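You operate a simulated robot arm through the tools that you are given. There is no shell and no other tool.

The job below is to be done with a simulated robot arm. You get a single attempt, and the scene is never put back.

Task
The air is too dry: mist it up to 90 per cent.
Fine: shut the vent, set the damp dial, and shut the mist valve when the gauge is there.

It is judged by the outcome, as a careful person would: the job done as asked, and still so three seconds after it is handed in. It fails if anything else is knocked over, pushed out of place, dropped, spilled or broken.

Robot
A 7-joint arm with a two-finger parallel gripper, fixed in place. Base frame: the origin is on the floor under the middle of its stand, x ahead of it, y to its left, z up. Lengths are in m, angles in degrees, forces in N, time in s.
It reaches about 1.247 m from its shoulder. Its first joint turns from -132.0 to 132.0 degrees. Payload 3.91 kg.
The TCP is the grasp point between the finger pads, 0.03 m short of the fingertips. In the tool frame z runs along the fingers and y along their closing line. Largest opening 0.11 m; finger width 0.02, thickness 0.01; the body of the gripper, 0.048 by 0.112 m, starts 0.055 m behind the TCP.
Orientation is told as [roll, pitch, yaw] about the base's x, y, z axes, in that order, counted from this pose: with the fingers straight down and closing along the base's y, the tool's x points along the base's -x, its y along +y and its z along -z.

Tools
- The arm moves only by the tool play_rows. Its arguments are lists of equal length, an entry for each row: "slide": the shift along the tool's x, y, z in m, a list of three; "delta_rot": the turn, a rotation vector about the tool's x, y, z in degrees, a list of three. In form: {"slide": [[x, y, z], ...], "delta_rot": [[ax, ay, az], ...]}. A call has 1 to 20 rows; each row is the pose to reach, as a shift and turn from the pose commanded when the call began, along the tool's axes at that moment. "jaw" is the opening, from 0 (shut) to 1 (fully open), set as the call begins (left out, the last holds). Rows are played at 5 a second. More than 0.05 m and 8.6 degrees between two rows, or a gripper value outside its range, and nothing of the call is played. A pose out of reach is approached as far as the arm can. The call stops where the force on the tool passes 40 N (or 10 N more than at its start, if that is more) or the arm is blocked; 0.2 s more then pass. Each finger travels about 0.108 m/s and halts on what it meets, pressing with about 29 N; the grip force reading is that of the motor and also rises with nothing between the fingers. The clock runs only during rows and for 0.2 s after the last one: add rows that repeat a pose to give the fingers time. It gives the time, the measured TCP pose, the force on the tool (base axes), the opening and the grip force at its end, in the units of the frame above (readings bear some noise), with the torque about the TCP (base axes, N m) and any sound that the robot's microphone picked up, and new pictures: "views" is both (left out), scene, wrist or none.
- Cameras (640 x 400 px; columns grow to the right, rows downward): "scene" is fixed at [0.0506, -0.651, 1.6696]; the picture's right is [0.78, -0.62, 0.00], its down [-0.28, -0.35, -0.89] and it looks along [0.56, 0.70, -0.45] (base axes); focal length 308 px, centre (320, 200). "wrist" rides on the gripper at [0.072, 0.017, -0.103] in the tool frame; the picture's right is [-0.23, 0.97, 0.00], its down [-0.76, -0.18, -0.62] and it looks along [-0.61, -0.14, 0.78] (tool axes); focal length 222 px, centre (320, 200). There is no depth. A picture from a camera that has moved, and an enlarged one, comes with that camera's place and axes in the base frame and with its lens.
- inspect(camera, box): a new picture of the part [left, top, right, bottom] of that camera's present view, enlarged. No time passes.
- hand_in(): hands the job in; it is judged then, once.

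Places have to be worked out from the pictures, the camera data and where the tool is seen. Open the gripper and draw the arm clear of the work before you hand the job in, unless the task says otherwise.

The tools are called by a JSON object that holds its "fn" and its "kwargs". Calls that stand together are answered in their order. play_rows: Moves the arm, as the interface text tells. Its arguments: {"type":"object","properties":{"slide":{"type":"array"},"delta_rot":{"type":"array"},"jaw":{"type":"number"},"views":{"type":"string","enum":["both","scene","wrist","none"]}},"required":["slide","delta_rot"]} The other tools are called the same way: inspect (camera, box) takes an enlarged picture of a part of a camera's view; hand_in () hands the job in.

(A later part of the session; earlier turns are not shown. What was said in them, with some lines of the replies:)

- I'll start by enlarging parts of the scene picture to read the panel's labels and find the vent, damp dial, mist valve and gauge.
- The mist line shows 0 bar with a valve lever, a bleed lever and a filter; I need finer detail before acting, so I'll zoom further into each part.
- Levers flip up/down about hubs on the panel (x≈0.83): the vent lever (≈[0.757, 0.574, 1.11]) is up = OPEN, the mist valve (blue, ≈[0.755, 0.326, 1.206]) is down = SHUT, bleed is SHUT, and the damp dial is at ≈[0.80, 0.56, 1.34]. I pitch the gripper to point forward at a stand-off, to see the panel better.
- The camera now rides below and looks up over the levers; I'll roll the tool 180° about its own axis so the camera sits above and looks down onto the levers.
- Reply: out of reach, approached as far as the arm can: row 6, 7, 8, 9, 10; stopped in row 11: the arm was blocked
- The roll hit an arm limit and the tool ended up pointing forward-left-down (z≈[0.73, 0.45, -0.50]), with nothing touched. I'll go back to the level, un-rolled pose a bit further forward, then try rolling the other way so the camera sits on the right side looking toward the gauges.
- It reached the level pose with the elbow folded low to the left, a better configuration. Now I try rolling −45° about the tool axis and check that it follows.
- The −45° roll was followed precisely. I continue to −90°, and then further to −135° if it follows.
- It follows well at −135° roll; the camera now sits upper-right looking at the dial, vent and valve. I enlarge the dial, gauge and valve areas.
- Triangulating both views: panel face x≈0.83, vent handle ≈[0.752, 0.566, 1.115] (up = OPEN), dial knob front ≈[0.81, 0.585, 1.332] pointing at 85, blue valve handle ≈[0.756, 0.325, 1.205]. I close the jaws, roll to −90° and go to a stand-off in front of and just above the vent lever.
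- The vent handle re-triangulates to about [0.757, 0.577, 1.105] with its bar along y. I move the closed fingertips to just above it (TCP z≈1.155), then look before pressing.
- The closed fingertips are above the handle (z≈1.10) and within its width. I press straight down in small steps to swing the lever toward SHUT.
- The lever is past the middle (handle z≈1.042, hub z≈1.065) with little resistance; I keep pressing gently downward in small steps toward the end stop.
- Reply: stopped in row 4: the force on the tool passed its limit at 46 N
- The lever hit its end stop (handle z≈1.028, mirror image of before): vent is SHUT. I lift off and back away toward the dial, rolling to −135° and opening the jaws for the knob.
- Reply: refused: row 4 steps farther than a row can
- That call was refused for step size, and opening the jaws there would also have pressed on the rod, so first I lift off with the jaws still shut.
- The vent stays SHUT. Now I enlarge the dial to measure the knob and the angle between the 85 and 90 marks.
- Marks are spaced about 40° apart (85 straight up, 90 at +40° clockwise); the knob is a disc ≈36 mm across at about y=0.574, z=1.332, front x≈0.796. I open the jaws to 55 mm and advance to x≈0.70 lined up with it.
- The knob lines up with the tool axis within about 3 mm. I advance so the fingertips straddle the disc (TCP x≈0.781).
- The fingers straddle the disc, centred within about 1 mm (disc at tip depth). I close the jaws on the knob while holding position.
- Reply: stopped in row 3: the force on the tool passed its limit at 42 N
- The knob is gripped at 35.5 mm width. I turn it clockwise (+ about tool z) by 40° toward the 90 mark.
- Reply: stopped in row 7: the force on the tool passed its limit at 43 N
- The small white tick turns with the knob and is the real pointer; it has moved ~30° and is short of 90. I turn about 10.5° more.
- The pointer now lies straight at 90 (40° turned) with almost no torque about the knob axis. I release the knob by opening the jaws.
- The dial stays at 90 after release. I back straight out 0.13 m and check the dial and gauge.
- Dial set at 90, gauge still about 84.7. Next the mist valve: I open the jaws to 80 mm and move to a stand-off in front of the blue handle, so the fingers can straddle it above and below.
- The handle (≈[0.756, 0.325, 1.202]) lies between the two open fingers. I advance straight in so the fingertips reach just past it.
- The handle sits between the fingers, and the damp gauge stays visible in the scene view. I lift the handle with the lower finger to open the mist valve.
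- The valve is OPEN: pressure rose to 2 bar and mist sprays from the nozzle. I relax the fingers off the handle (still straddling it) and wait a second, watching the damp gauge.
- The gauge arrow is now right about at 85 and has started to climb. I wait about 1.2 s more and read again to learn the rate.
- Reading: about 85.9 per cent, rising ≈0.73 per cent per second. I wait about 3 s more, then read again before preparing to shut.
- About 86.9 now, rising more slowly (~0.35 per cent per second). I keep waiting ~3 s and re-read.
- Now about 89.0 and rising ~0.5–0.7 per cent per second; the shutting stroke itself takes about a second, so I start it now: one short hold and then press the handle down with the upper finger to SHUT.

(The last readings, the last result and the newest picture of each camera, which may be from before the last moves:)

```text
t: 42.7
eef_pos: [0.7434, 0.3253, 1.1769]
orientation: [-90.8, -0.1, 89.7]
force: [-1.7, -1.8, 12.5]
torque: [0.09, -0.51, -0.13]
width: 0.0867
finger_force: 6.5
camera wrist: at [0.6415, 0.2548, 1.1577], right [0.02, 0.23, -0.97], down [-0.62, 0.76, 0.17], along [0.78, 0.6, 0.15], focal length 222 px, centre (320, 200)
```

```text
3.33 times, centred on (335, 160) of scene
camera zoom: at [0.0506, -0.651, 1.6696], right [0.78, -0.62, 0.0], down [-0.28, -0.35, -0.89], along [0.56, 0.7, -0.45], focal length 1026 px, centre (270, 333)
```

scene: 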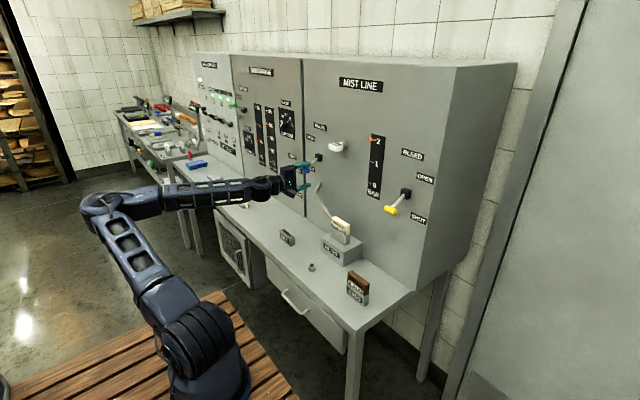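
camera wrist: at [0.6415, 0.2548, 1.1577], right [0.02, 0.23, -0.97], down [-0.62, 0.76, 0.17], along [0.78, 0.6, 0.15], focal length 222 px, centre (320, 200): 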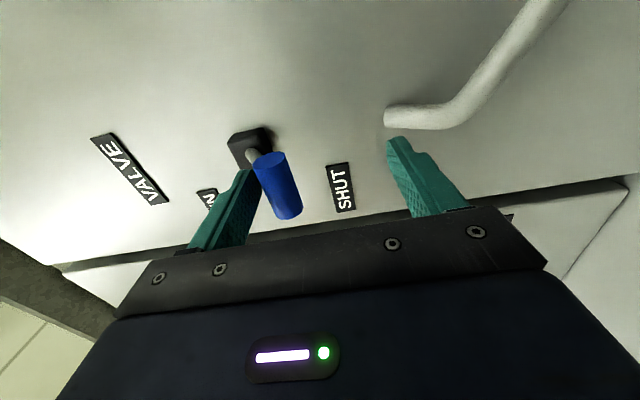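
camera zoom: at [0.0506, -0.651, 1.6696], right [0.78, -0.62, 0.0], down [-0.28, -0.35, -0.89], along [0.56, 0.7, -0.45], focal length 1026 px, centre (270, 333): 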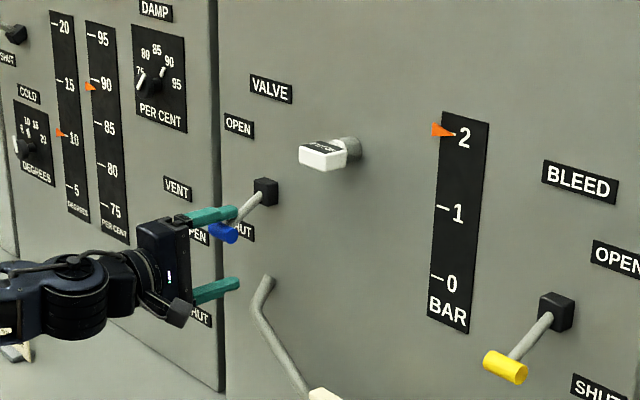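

The valve lever is down at SHUT and the spray has stopped; the gauge shows about 89. I release the pressure on the handle and wait ~2 s to see where the gauge settles.

{"fn": "play_rows", "kwargs": {"slide": [[0, -0.01, 0], [0, -0.02, 0], [0, -0.03, 0], [0, -0.03, 0], [0, -0.03, 0], [0, -0.03, 0], [0, -0.03, 0], [0, -0.03, 0]], "delta_rot": [[0, 0, 0], [0, 0, 0], [0, 0, 0], [0, 0, 0], [0, 0, 0], [0, 0, 0], [0, 0, 0], [0, 0, 0]]}}

{"fn": "inspect", "kwargs": {"camera": "scene", "box": [258, 115, 278, 145]}}

{"fn": "inspect", "kwargs": {"camera": "scene", "box": [270, 100, 400, 220]}}

```text
t: 44.5
eef_pos: [0.7453, 0.327, 1.206]
orientation: [-90.8, -0.1, 89.7]
force: [-0.5, -0.2, -1.0]
torque: [0.01, -0.03, 0.01]
width: 0.0803
finger_force: 0.1
camera wrist: at [0.6416, 0.2556, 1.1876], right [0.02, 0.23, -0.97], down [-0.62, 0.76, 0.17], along [0.78, 0.6, 0.15], focal length 222 px, centre (320, 200)
```

scene: 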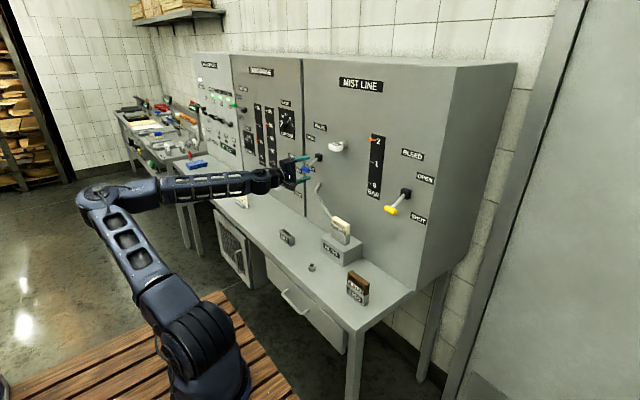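
wrist: 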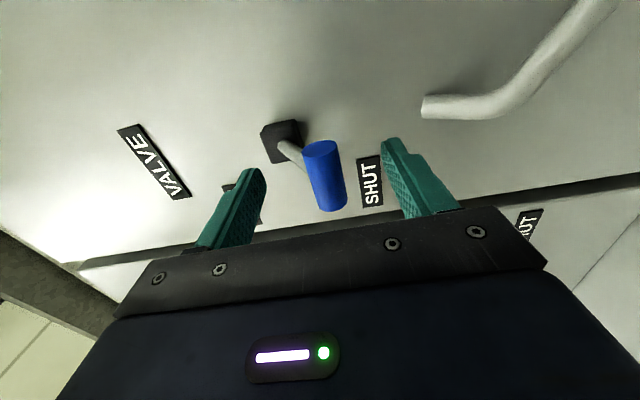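

```text
13.33 times, centred on (268, 130) of scene
camera zoom: at [0.0506, -0.651, 1.6696], right [0.78, -0.62, 0.0], down [-0.28, -0.35, -0.89], along [0.56, 0.7, -0.45], focal length 4105 px, centre (1013, 1133)
```

zoom: 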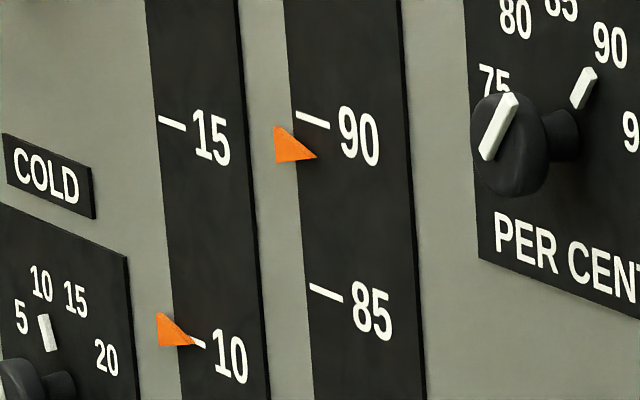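

```text
3.33 times, centred on (335, 160) of scene
camera zoom: at [0.0506, -0.651, 1.6696], right [0.78, -0.62, 0.0], down [-0.28, -0.35, -0.89], along [0.56, 0.7, -0.45], focal length 1026 px, centre (270, 333)
```

zoom: 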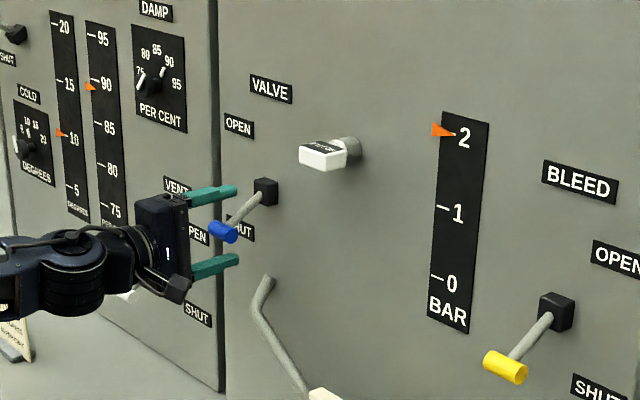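

The gauge arrow rests at about 89 with the valve shut and the spray off. I wait 3 s more to see whether it still drifts before deciding on a short top-up.

{"fn": "play_rows", "kwargs": {"slide": [[0, 0, 0], [0, 0, 0], [0, 0, 0], [0, 0, 0], [0, 0, 0], [0, 0, 0], [0, 0, 0], [0, 0, 0], [0, 0, 0], [0, 0, 0], [0, 0, 0], [0, 0, 0], [0, 0, 0], [0, 0, 0], [0, 0, 0]], "delta_rot": [[0, 0, 0], [0, 0, 0], [0, 0, 0], [0, 0, 0], [0, 0, 0], [0, 0, 0], [0, 0, 0], [0, 0, 0], [0, 0, 0], [0, 0, 0], [0, 0, 0], [0, 0, 0], [0, 0, 0], [0, 0, 0], [0, 0, 0]], "views": "scene"}}

{"fn": "inspect", "kwargs": {"camera": "scene", "box": [258, 115, 278, 145]}}

{"fn": "inspect", "kwargs": {"camera": "scene", "box": [270, 100, 400, 220]}}

```text
t: 47.7
eef_pos: [0.7456, 0.3264, 1.2065]
orientation: [-90.7, -0.1, 89.7]
force: [0.1, -0.2, -0.2]
torque: [-0.01, 0.0, -0.03]
width: 0.0804
finger_force: 0.1
```

scene: 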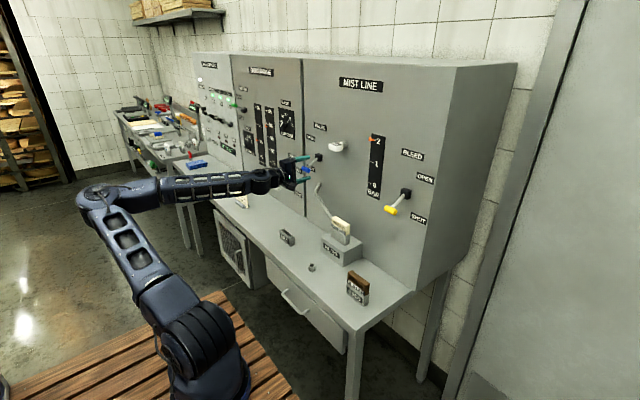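

```text
13.33 times, centred on (268, 130) of scene
camera zoom: at [0.0506, -0.651, 1.6696], right [0.78, -0.62, 0.0], down [-0.28, -0.35, -0.89], along [0.56, 0.7, -0.45], focal length 4105 px, centre (1013, 1133)
```

zoom: 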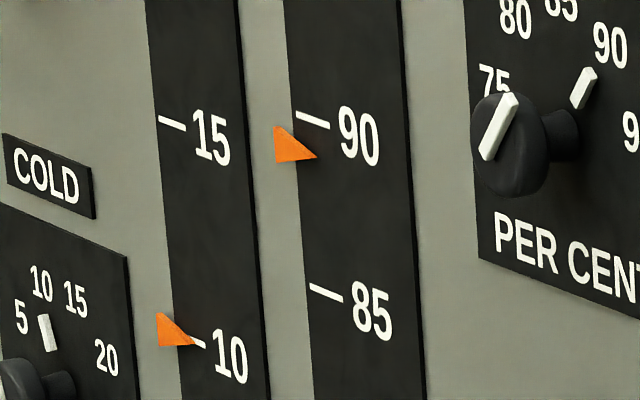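

```text
3.33 times, centred on (335, 160) of scene
camera zoom: at [0.0506, -0.651, 1.6696], right [0.78, -0.62, 0.0], down [-0.28, -0.35, -0.89], along [0.56, 0.7, -0.45], focal length 1026 px, centre (270, 333)
```

zoom: 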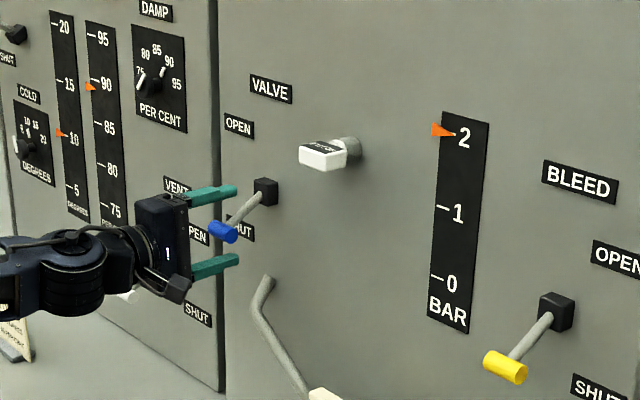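

The gauge holds steady at 89, so it needs about 1 per cent more (measured ≈0.5 per cent per second, no drift). I do a brief top-up: lift the lever open, then straight back down to SHUT, about 1.3 s of mist, then release it.

{"fn": "play_rows", "kwargs": {"slide": [[0, -0.0235, 0], [0, -0.0485, 0], [0, -0.0685, 0], [0, -0.0885, 0], [0, -0.0955, 0], [0, -0.0735, 0], [0, -0.0535, 0], [0, -0.0335, 0], [0, -0.0135, 0], [0, 0.0065, 0], [0, 0.0195, 0], [0, 0.0265, 0], [0, 0.0295, 0], [0, 0.0295, 0], [0, 0.012, 0], [0, 0, 0], [0, 0, 0], [0, 0, 0]], "delta_rot": [[0, 0, 0], [0, 0, 0], [0, 0, 0], [0, 0, 0], [0, 0, 0], [0, 0, 0], [0, 0, 0], [0, 0, 0], [0, 0, 0], [0, 0, 0], [0, 0, 0], [0, 0, 0], [0, 0, 0], [0, 0, 0], [0, 0, 0], [0, 0, 0], [0, 0, 0], [0, 0, 0]]}}

{"fn": "inspect", "kwargs": {"camera": "scene", "box": [258, 115, 278, 145]}}

{"fn": "inspect", "kwargs": {"camera": "scene", "box": [270, 100, 400, 220]}}

```text
t: 51.5
eef_pos: [0.746, 0.3274, 1.2056]
orientation: [-90.8, 0.0, 89.8]
force: [-0.9, -0.6, -0.9]
torque: [0.0, -0.04, 0.03]
width: 0.0804
finger_force: 0.0
camera wrist: at [0.6417, 0.2558, 1.1876], right [0.02, 0.23, -0.97], down [-0.62, 0.76, 0.17], along [0.78, 0.6, 0.15], focal length 222 px, centre (320, 200)
```

scene: 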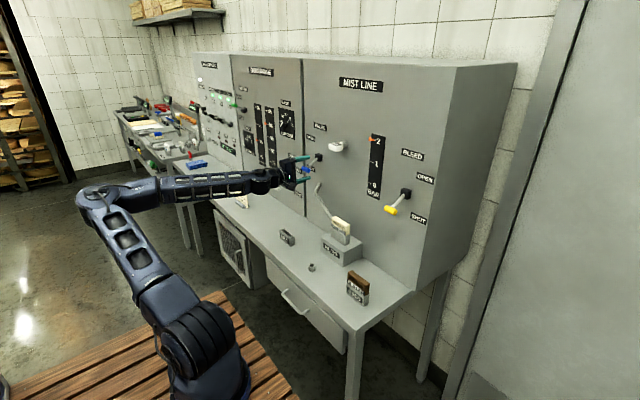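
wrist: 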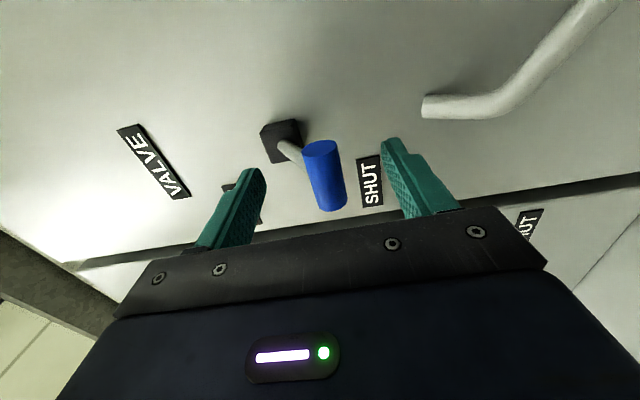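

```text
13.33 times, centred on (268, 130) of scene
camera zoom: at [0.0506, -0.651, 1.6696], right [0.78, -0.62, 0.0], down [-0.28, -0.35, -0.89], along [0.56, 0.7, -0.45], focal length 4105 px, centre (1013, 1133)
```

zoom: 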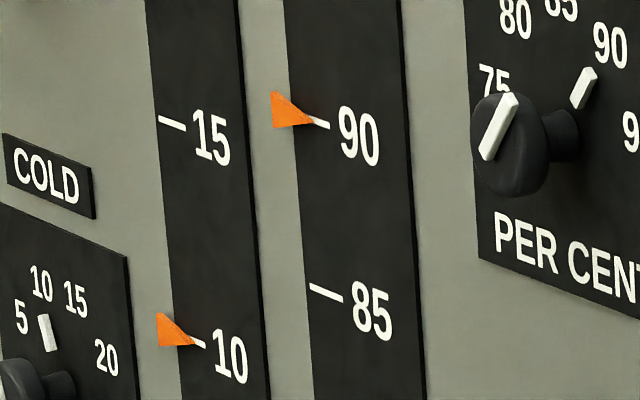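

```text
3.33 times, centred on (335, 160) of scene
camera zoom: at [0.0506, -0.651, 1.6696], right [0.78, -0.62, 0.0], down [-0.28, -0.35, -0.89], along [0.56, 0.7, -0.45], focal length 1026 px, centre (270, 333)
```

zoom: 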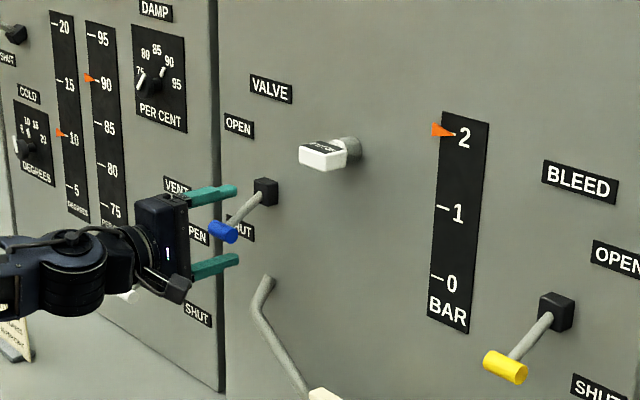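

The gauge reads exactly 90 and the mist valve is SHUT. I back straight out from the handle and draw the arm clear.

{"fn": "play_rows", "kwargs": {"slide": [[0, 0, -0.02], [0, 0, -0.05], [0, 0, -0.085], [0, 0, -0.125], [0, 0, -0.165], [0, -0.02, -0.2], [0, -0.05, -0.22], [0, -0.08, -0.23], [0, -0.08, -0.23]], "delta_rot": [[0, 0, 0], [0, 0, 0], [0, 0, 0], [0, 0, 0], [0, 0, 0], [0, 0, 0], [0, 0, 0], [0, 0, 0], [0, 0, 0]]}}

{"fn": "inspect", "kwargs": {"camera": "scene", "box": [258, 115, 278, 145]}}

{"fn": "inspect", "kwargs": {"camera": "scene", "box": [230, 90, 430, 230]}}

```text
t: 53.5
eef_pos: [0.5122, 0.3278, 1.2836]
orientation: [-90.8, 0.0, 89.7]
force: [-0.1, -0.6, 0.3]
torque: [-0.02, 0.02, -0.01]
width: 0.0803
finger_force: 0.0
camera wrist: at [0.4092, 0.2573, 1.2641], right [0.02, 0.23, -0.97], down [-0.62, 0.76, 0.17], along [0.78, 0.6, 0.15], focal length 222 px, centre (320, 200)
```

scene: 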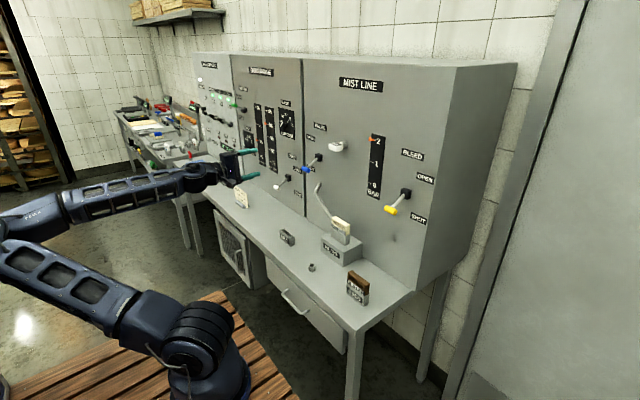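
wrist: 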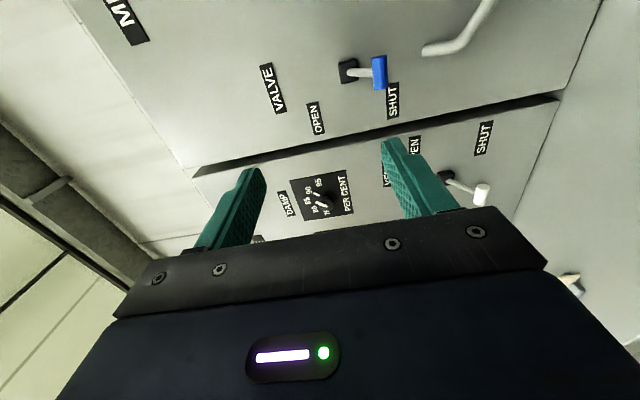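

```text
13.33 times, centred on (268, 130) of scene
camera zoom: at [0.0506, -0.651, 1.6696], right [0.78, -0.62, 0.0], down [-0.28, -0.35, -0.89], along [0.56, 0.7, -0.45], focal length 4105 px, centre (1013, 1133)
```

zoom: 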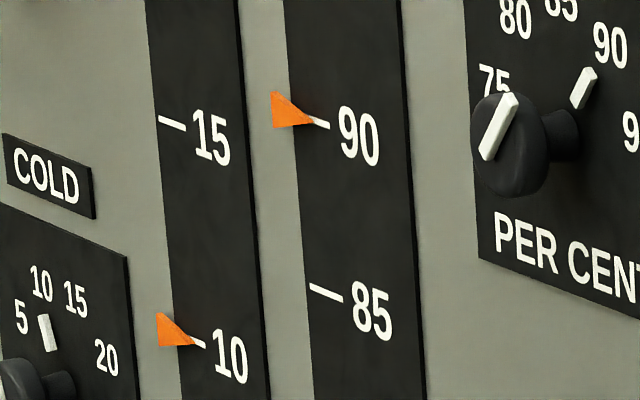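

```text
2.86 times, centred on (330, 160) of scene
camera zoom: at [0.0506, -0.651, 1.6696], right [0.78, -0.62, 0.0], down [-0.28, -0.35, -0.89], along [0.56, 0.7, -0.45], focal length 880 px, centre (291, 314)
```

zoom: 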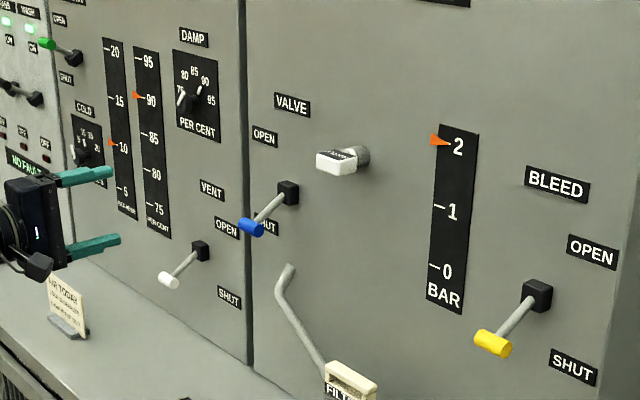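

The vent and the mist valve are SHUT, the dial is at 90 and the gauge is at 90, with the bench items undisturbed. I open the gripper and wait about 3 s to confirm that the reading holds.

{"fn": "play_rows", "kwargs": {"slide": [[0, 0, -0.02], [0, 0, -0.03], [0, 0, -0.03], [0, 0, -0.03], [0, 0, -0.03], [0, 0, -0.03], [0, 0, -0.03], [0, 0, -0.03], [0, 0, -0.03], [0, 0, -0.03], [0, 0, -0.03], [0, 0, -0.03], [0, 0, -0.03], [0, 0, -0.03], [0, 0, -0.03]], "delta_rot": [[0, 0, 0], [0, 0, 0], [0, 0, 0], [0, 0, 0], [0, 0, 0], [0, 0, 0], [0, 0, 0], [0, 0, 0], [0, 0, 0], [0, 0, 0], [0, 0, 0], [0, 0, 0], [0, 0, 0], [0, 0, 0], [0, 0, 0]], "jaw": 1, "views": "scene"}}

{"fn": "inspect", "kwargs": {"camera": "scene", "box": [230, 90, 430, 230]}}

{"fn": "inspect", "kwargs": {"camera": "scene", "box": [258, 115, 278, 145]}}

```text
t: 56.7
eef_pos: [0.4821, 0.3294, 1.2813]
orientation: [-90.7, 0.0, 89.7]
force: [0.6, -0.9, 0.1]
torque: [0.01, 0.01, 0.0]
width: 0.11
finger_force: 0.1
```

scene: 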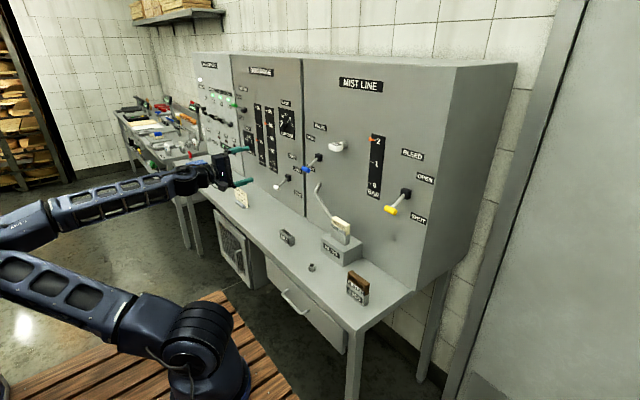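

```text
2.86 times, centred on (330, 160) of scene
camera zoom: at [0.0506, -0.651, 1.6696], right [0.78, -0.62, 0.0], down [-0.28, -0.35, -0.89], along [0.56, 0.7, -0.45], focal length 880 px, centre (291, 314)
```

zoom: 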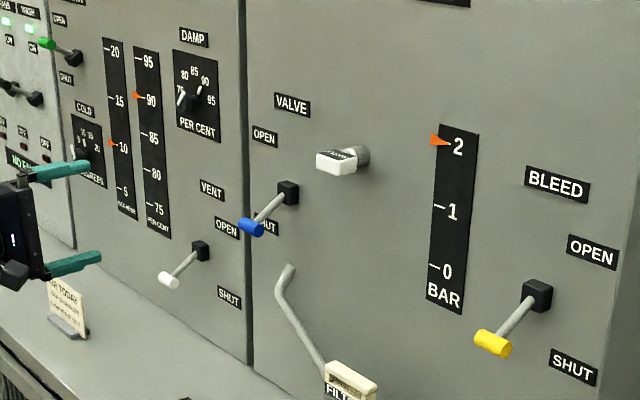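

```text
13.33 times, centred on (268, 130) of scene
camera zoom: at [0.0506, -0.651, 1.6696], right [0.78, -0.62, 0.0], down [-0.28, -0.35, -0.89], along [0.56, 0.7, -0.45], focal length 4105 px, centre (1013, 1133)
```

zoom: 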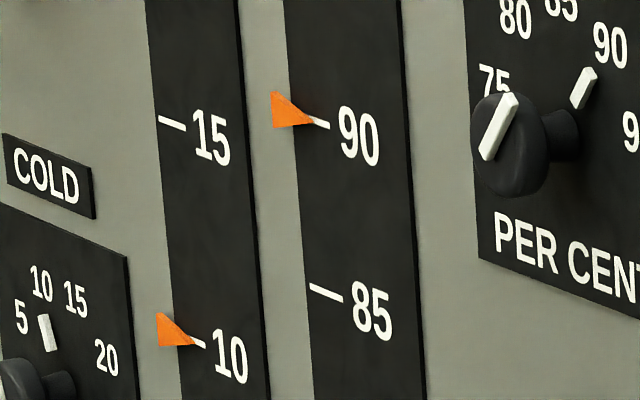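

The damp gauge has stayed at 90 for over 5 s with the vent shut, the dial at 90, the mist valve shut, and the arm clear with the gripper open. I hand the job in.

{"fn": "hand_in", "kwargs": {}}

```text
The job is handed in.
```

The air is up to 90 per cent: the damp gauge reads 90 and held there for over 5 seconds before I handed the job in.

- **Vent:** shut, pushed down to its end stop.
- **Damp dial:** turned from 85 to 90, and it stayed there after I let go.
- **Mist valve:** shut. My first shut left the gauge at 89, so I opened it again briefly to bring it to 90 and shut it once more.
- **Mist line pressure:** the line still shows 2 bar with the valve shut. It read 0 before I started. I left the bleed lever alone because you didn't ask for it.

In the final pictures nothing else on the panel or bench looks disturbed. The arm is drawn back with the gripper open.
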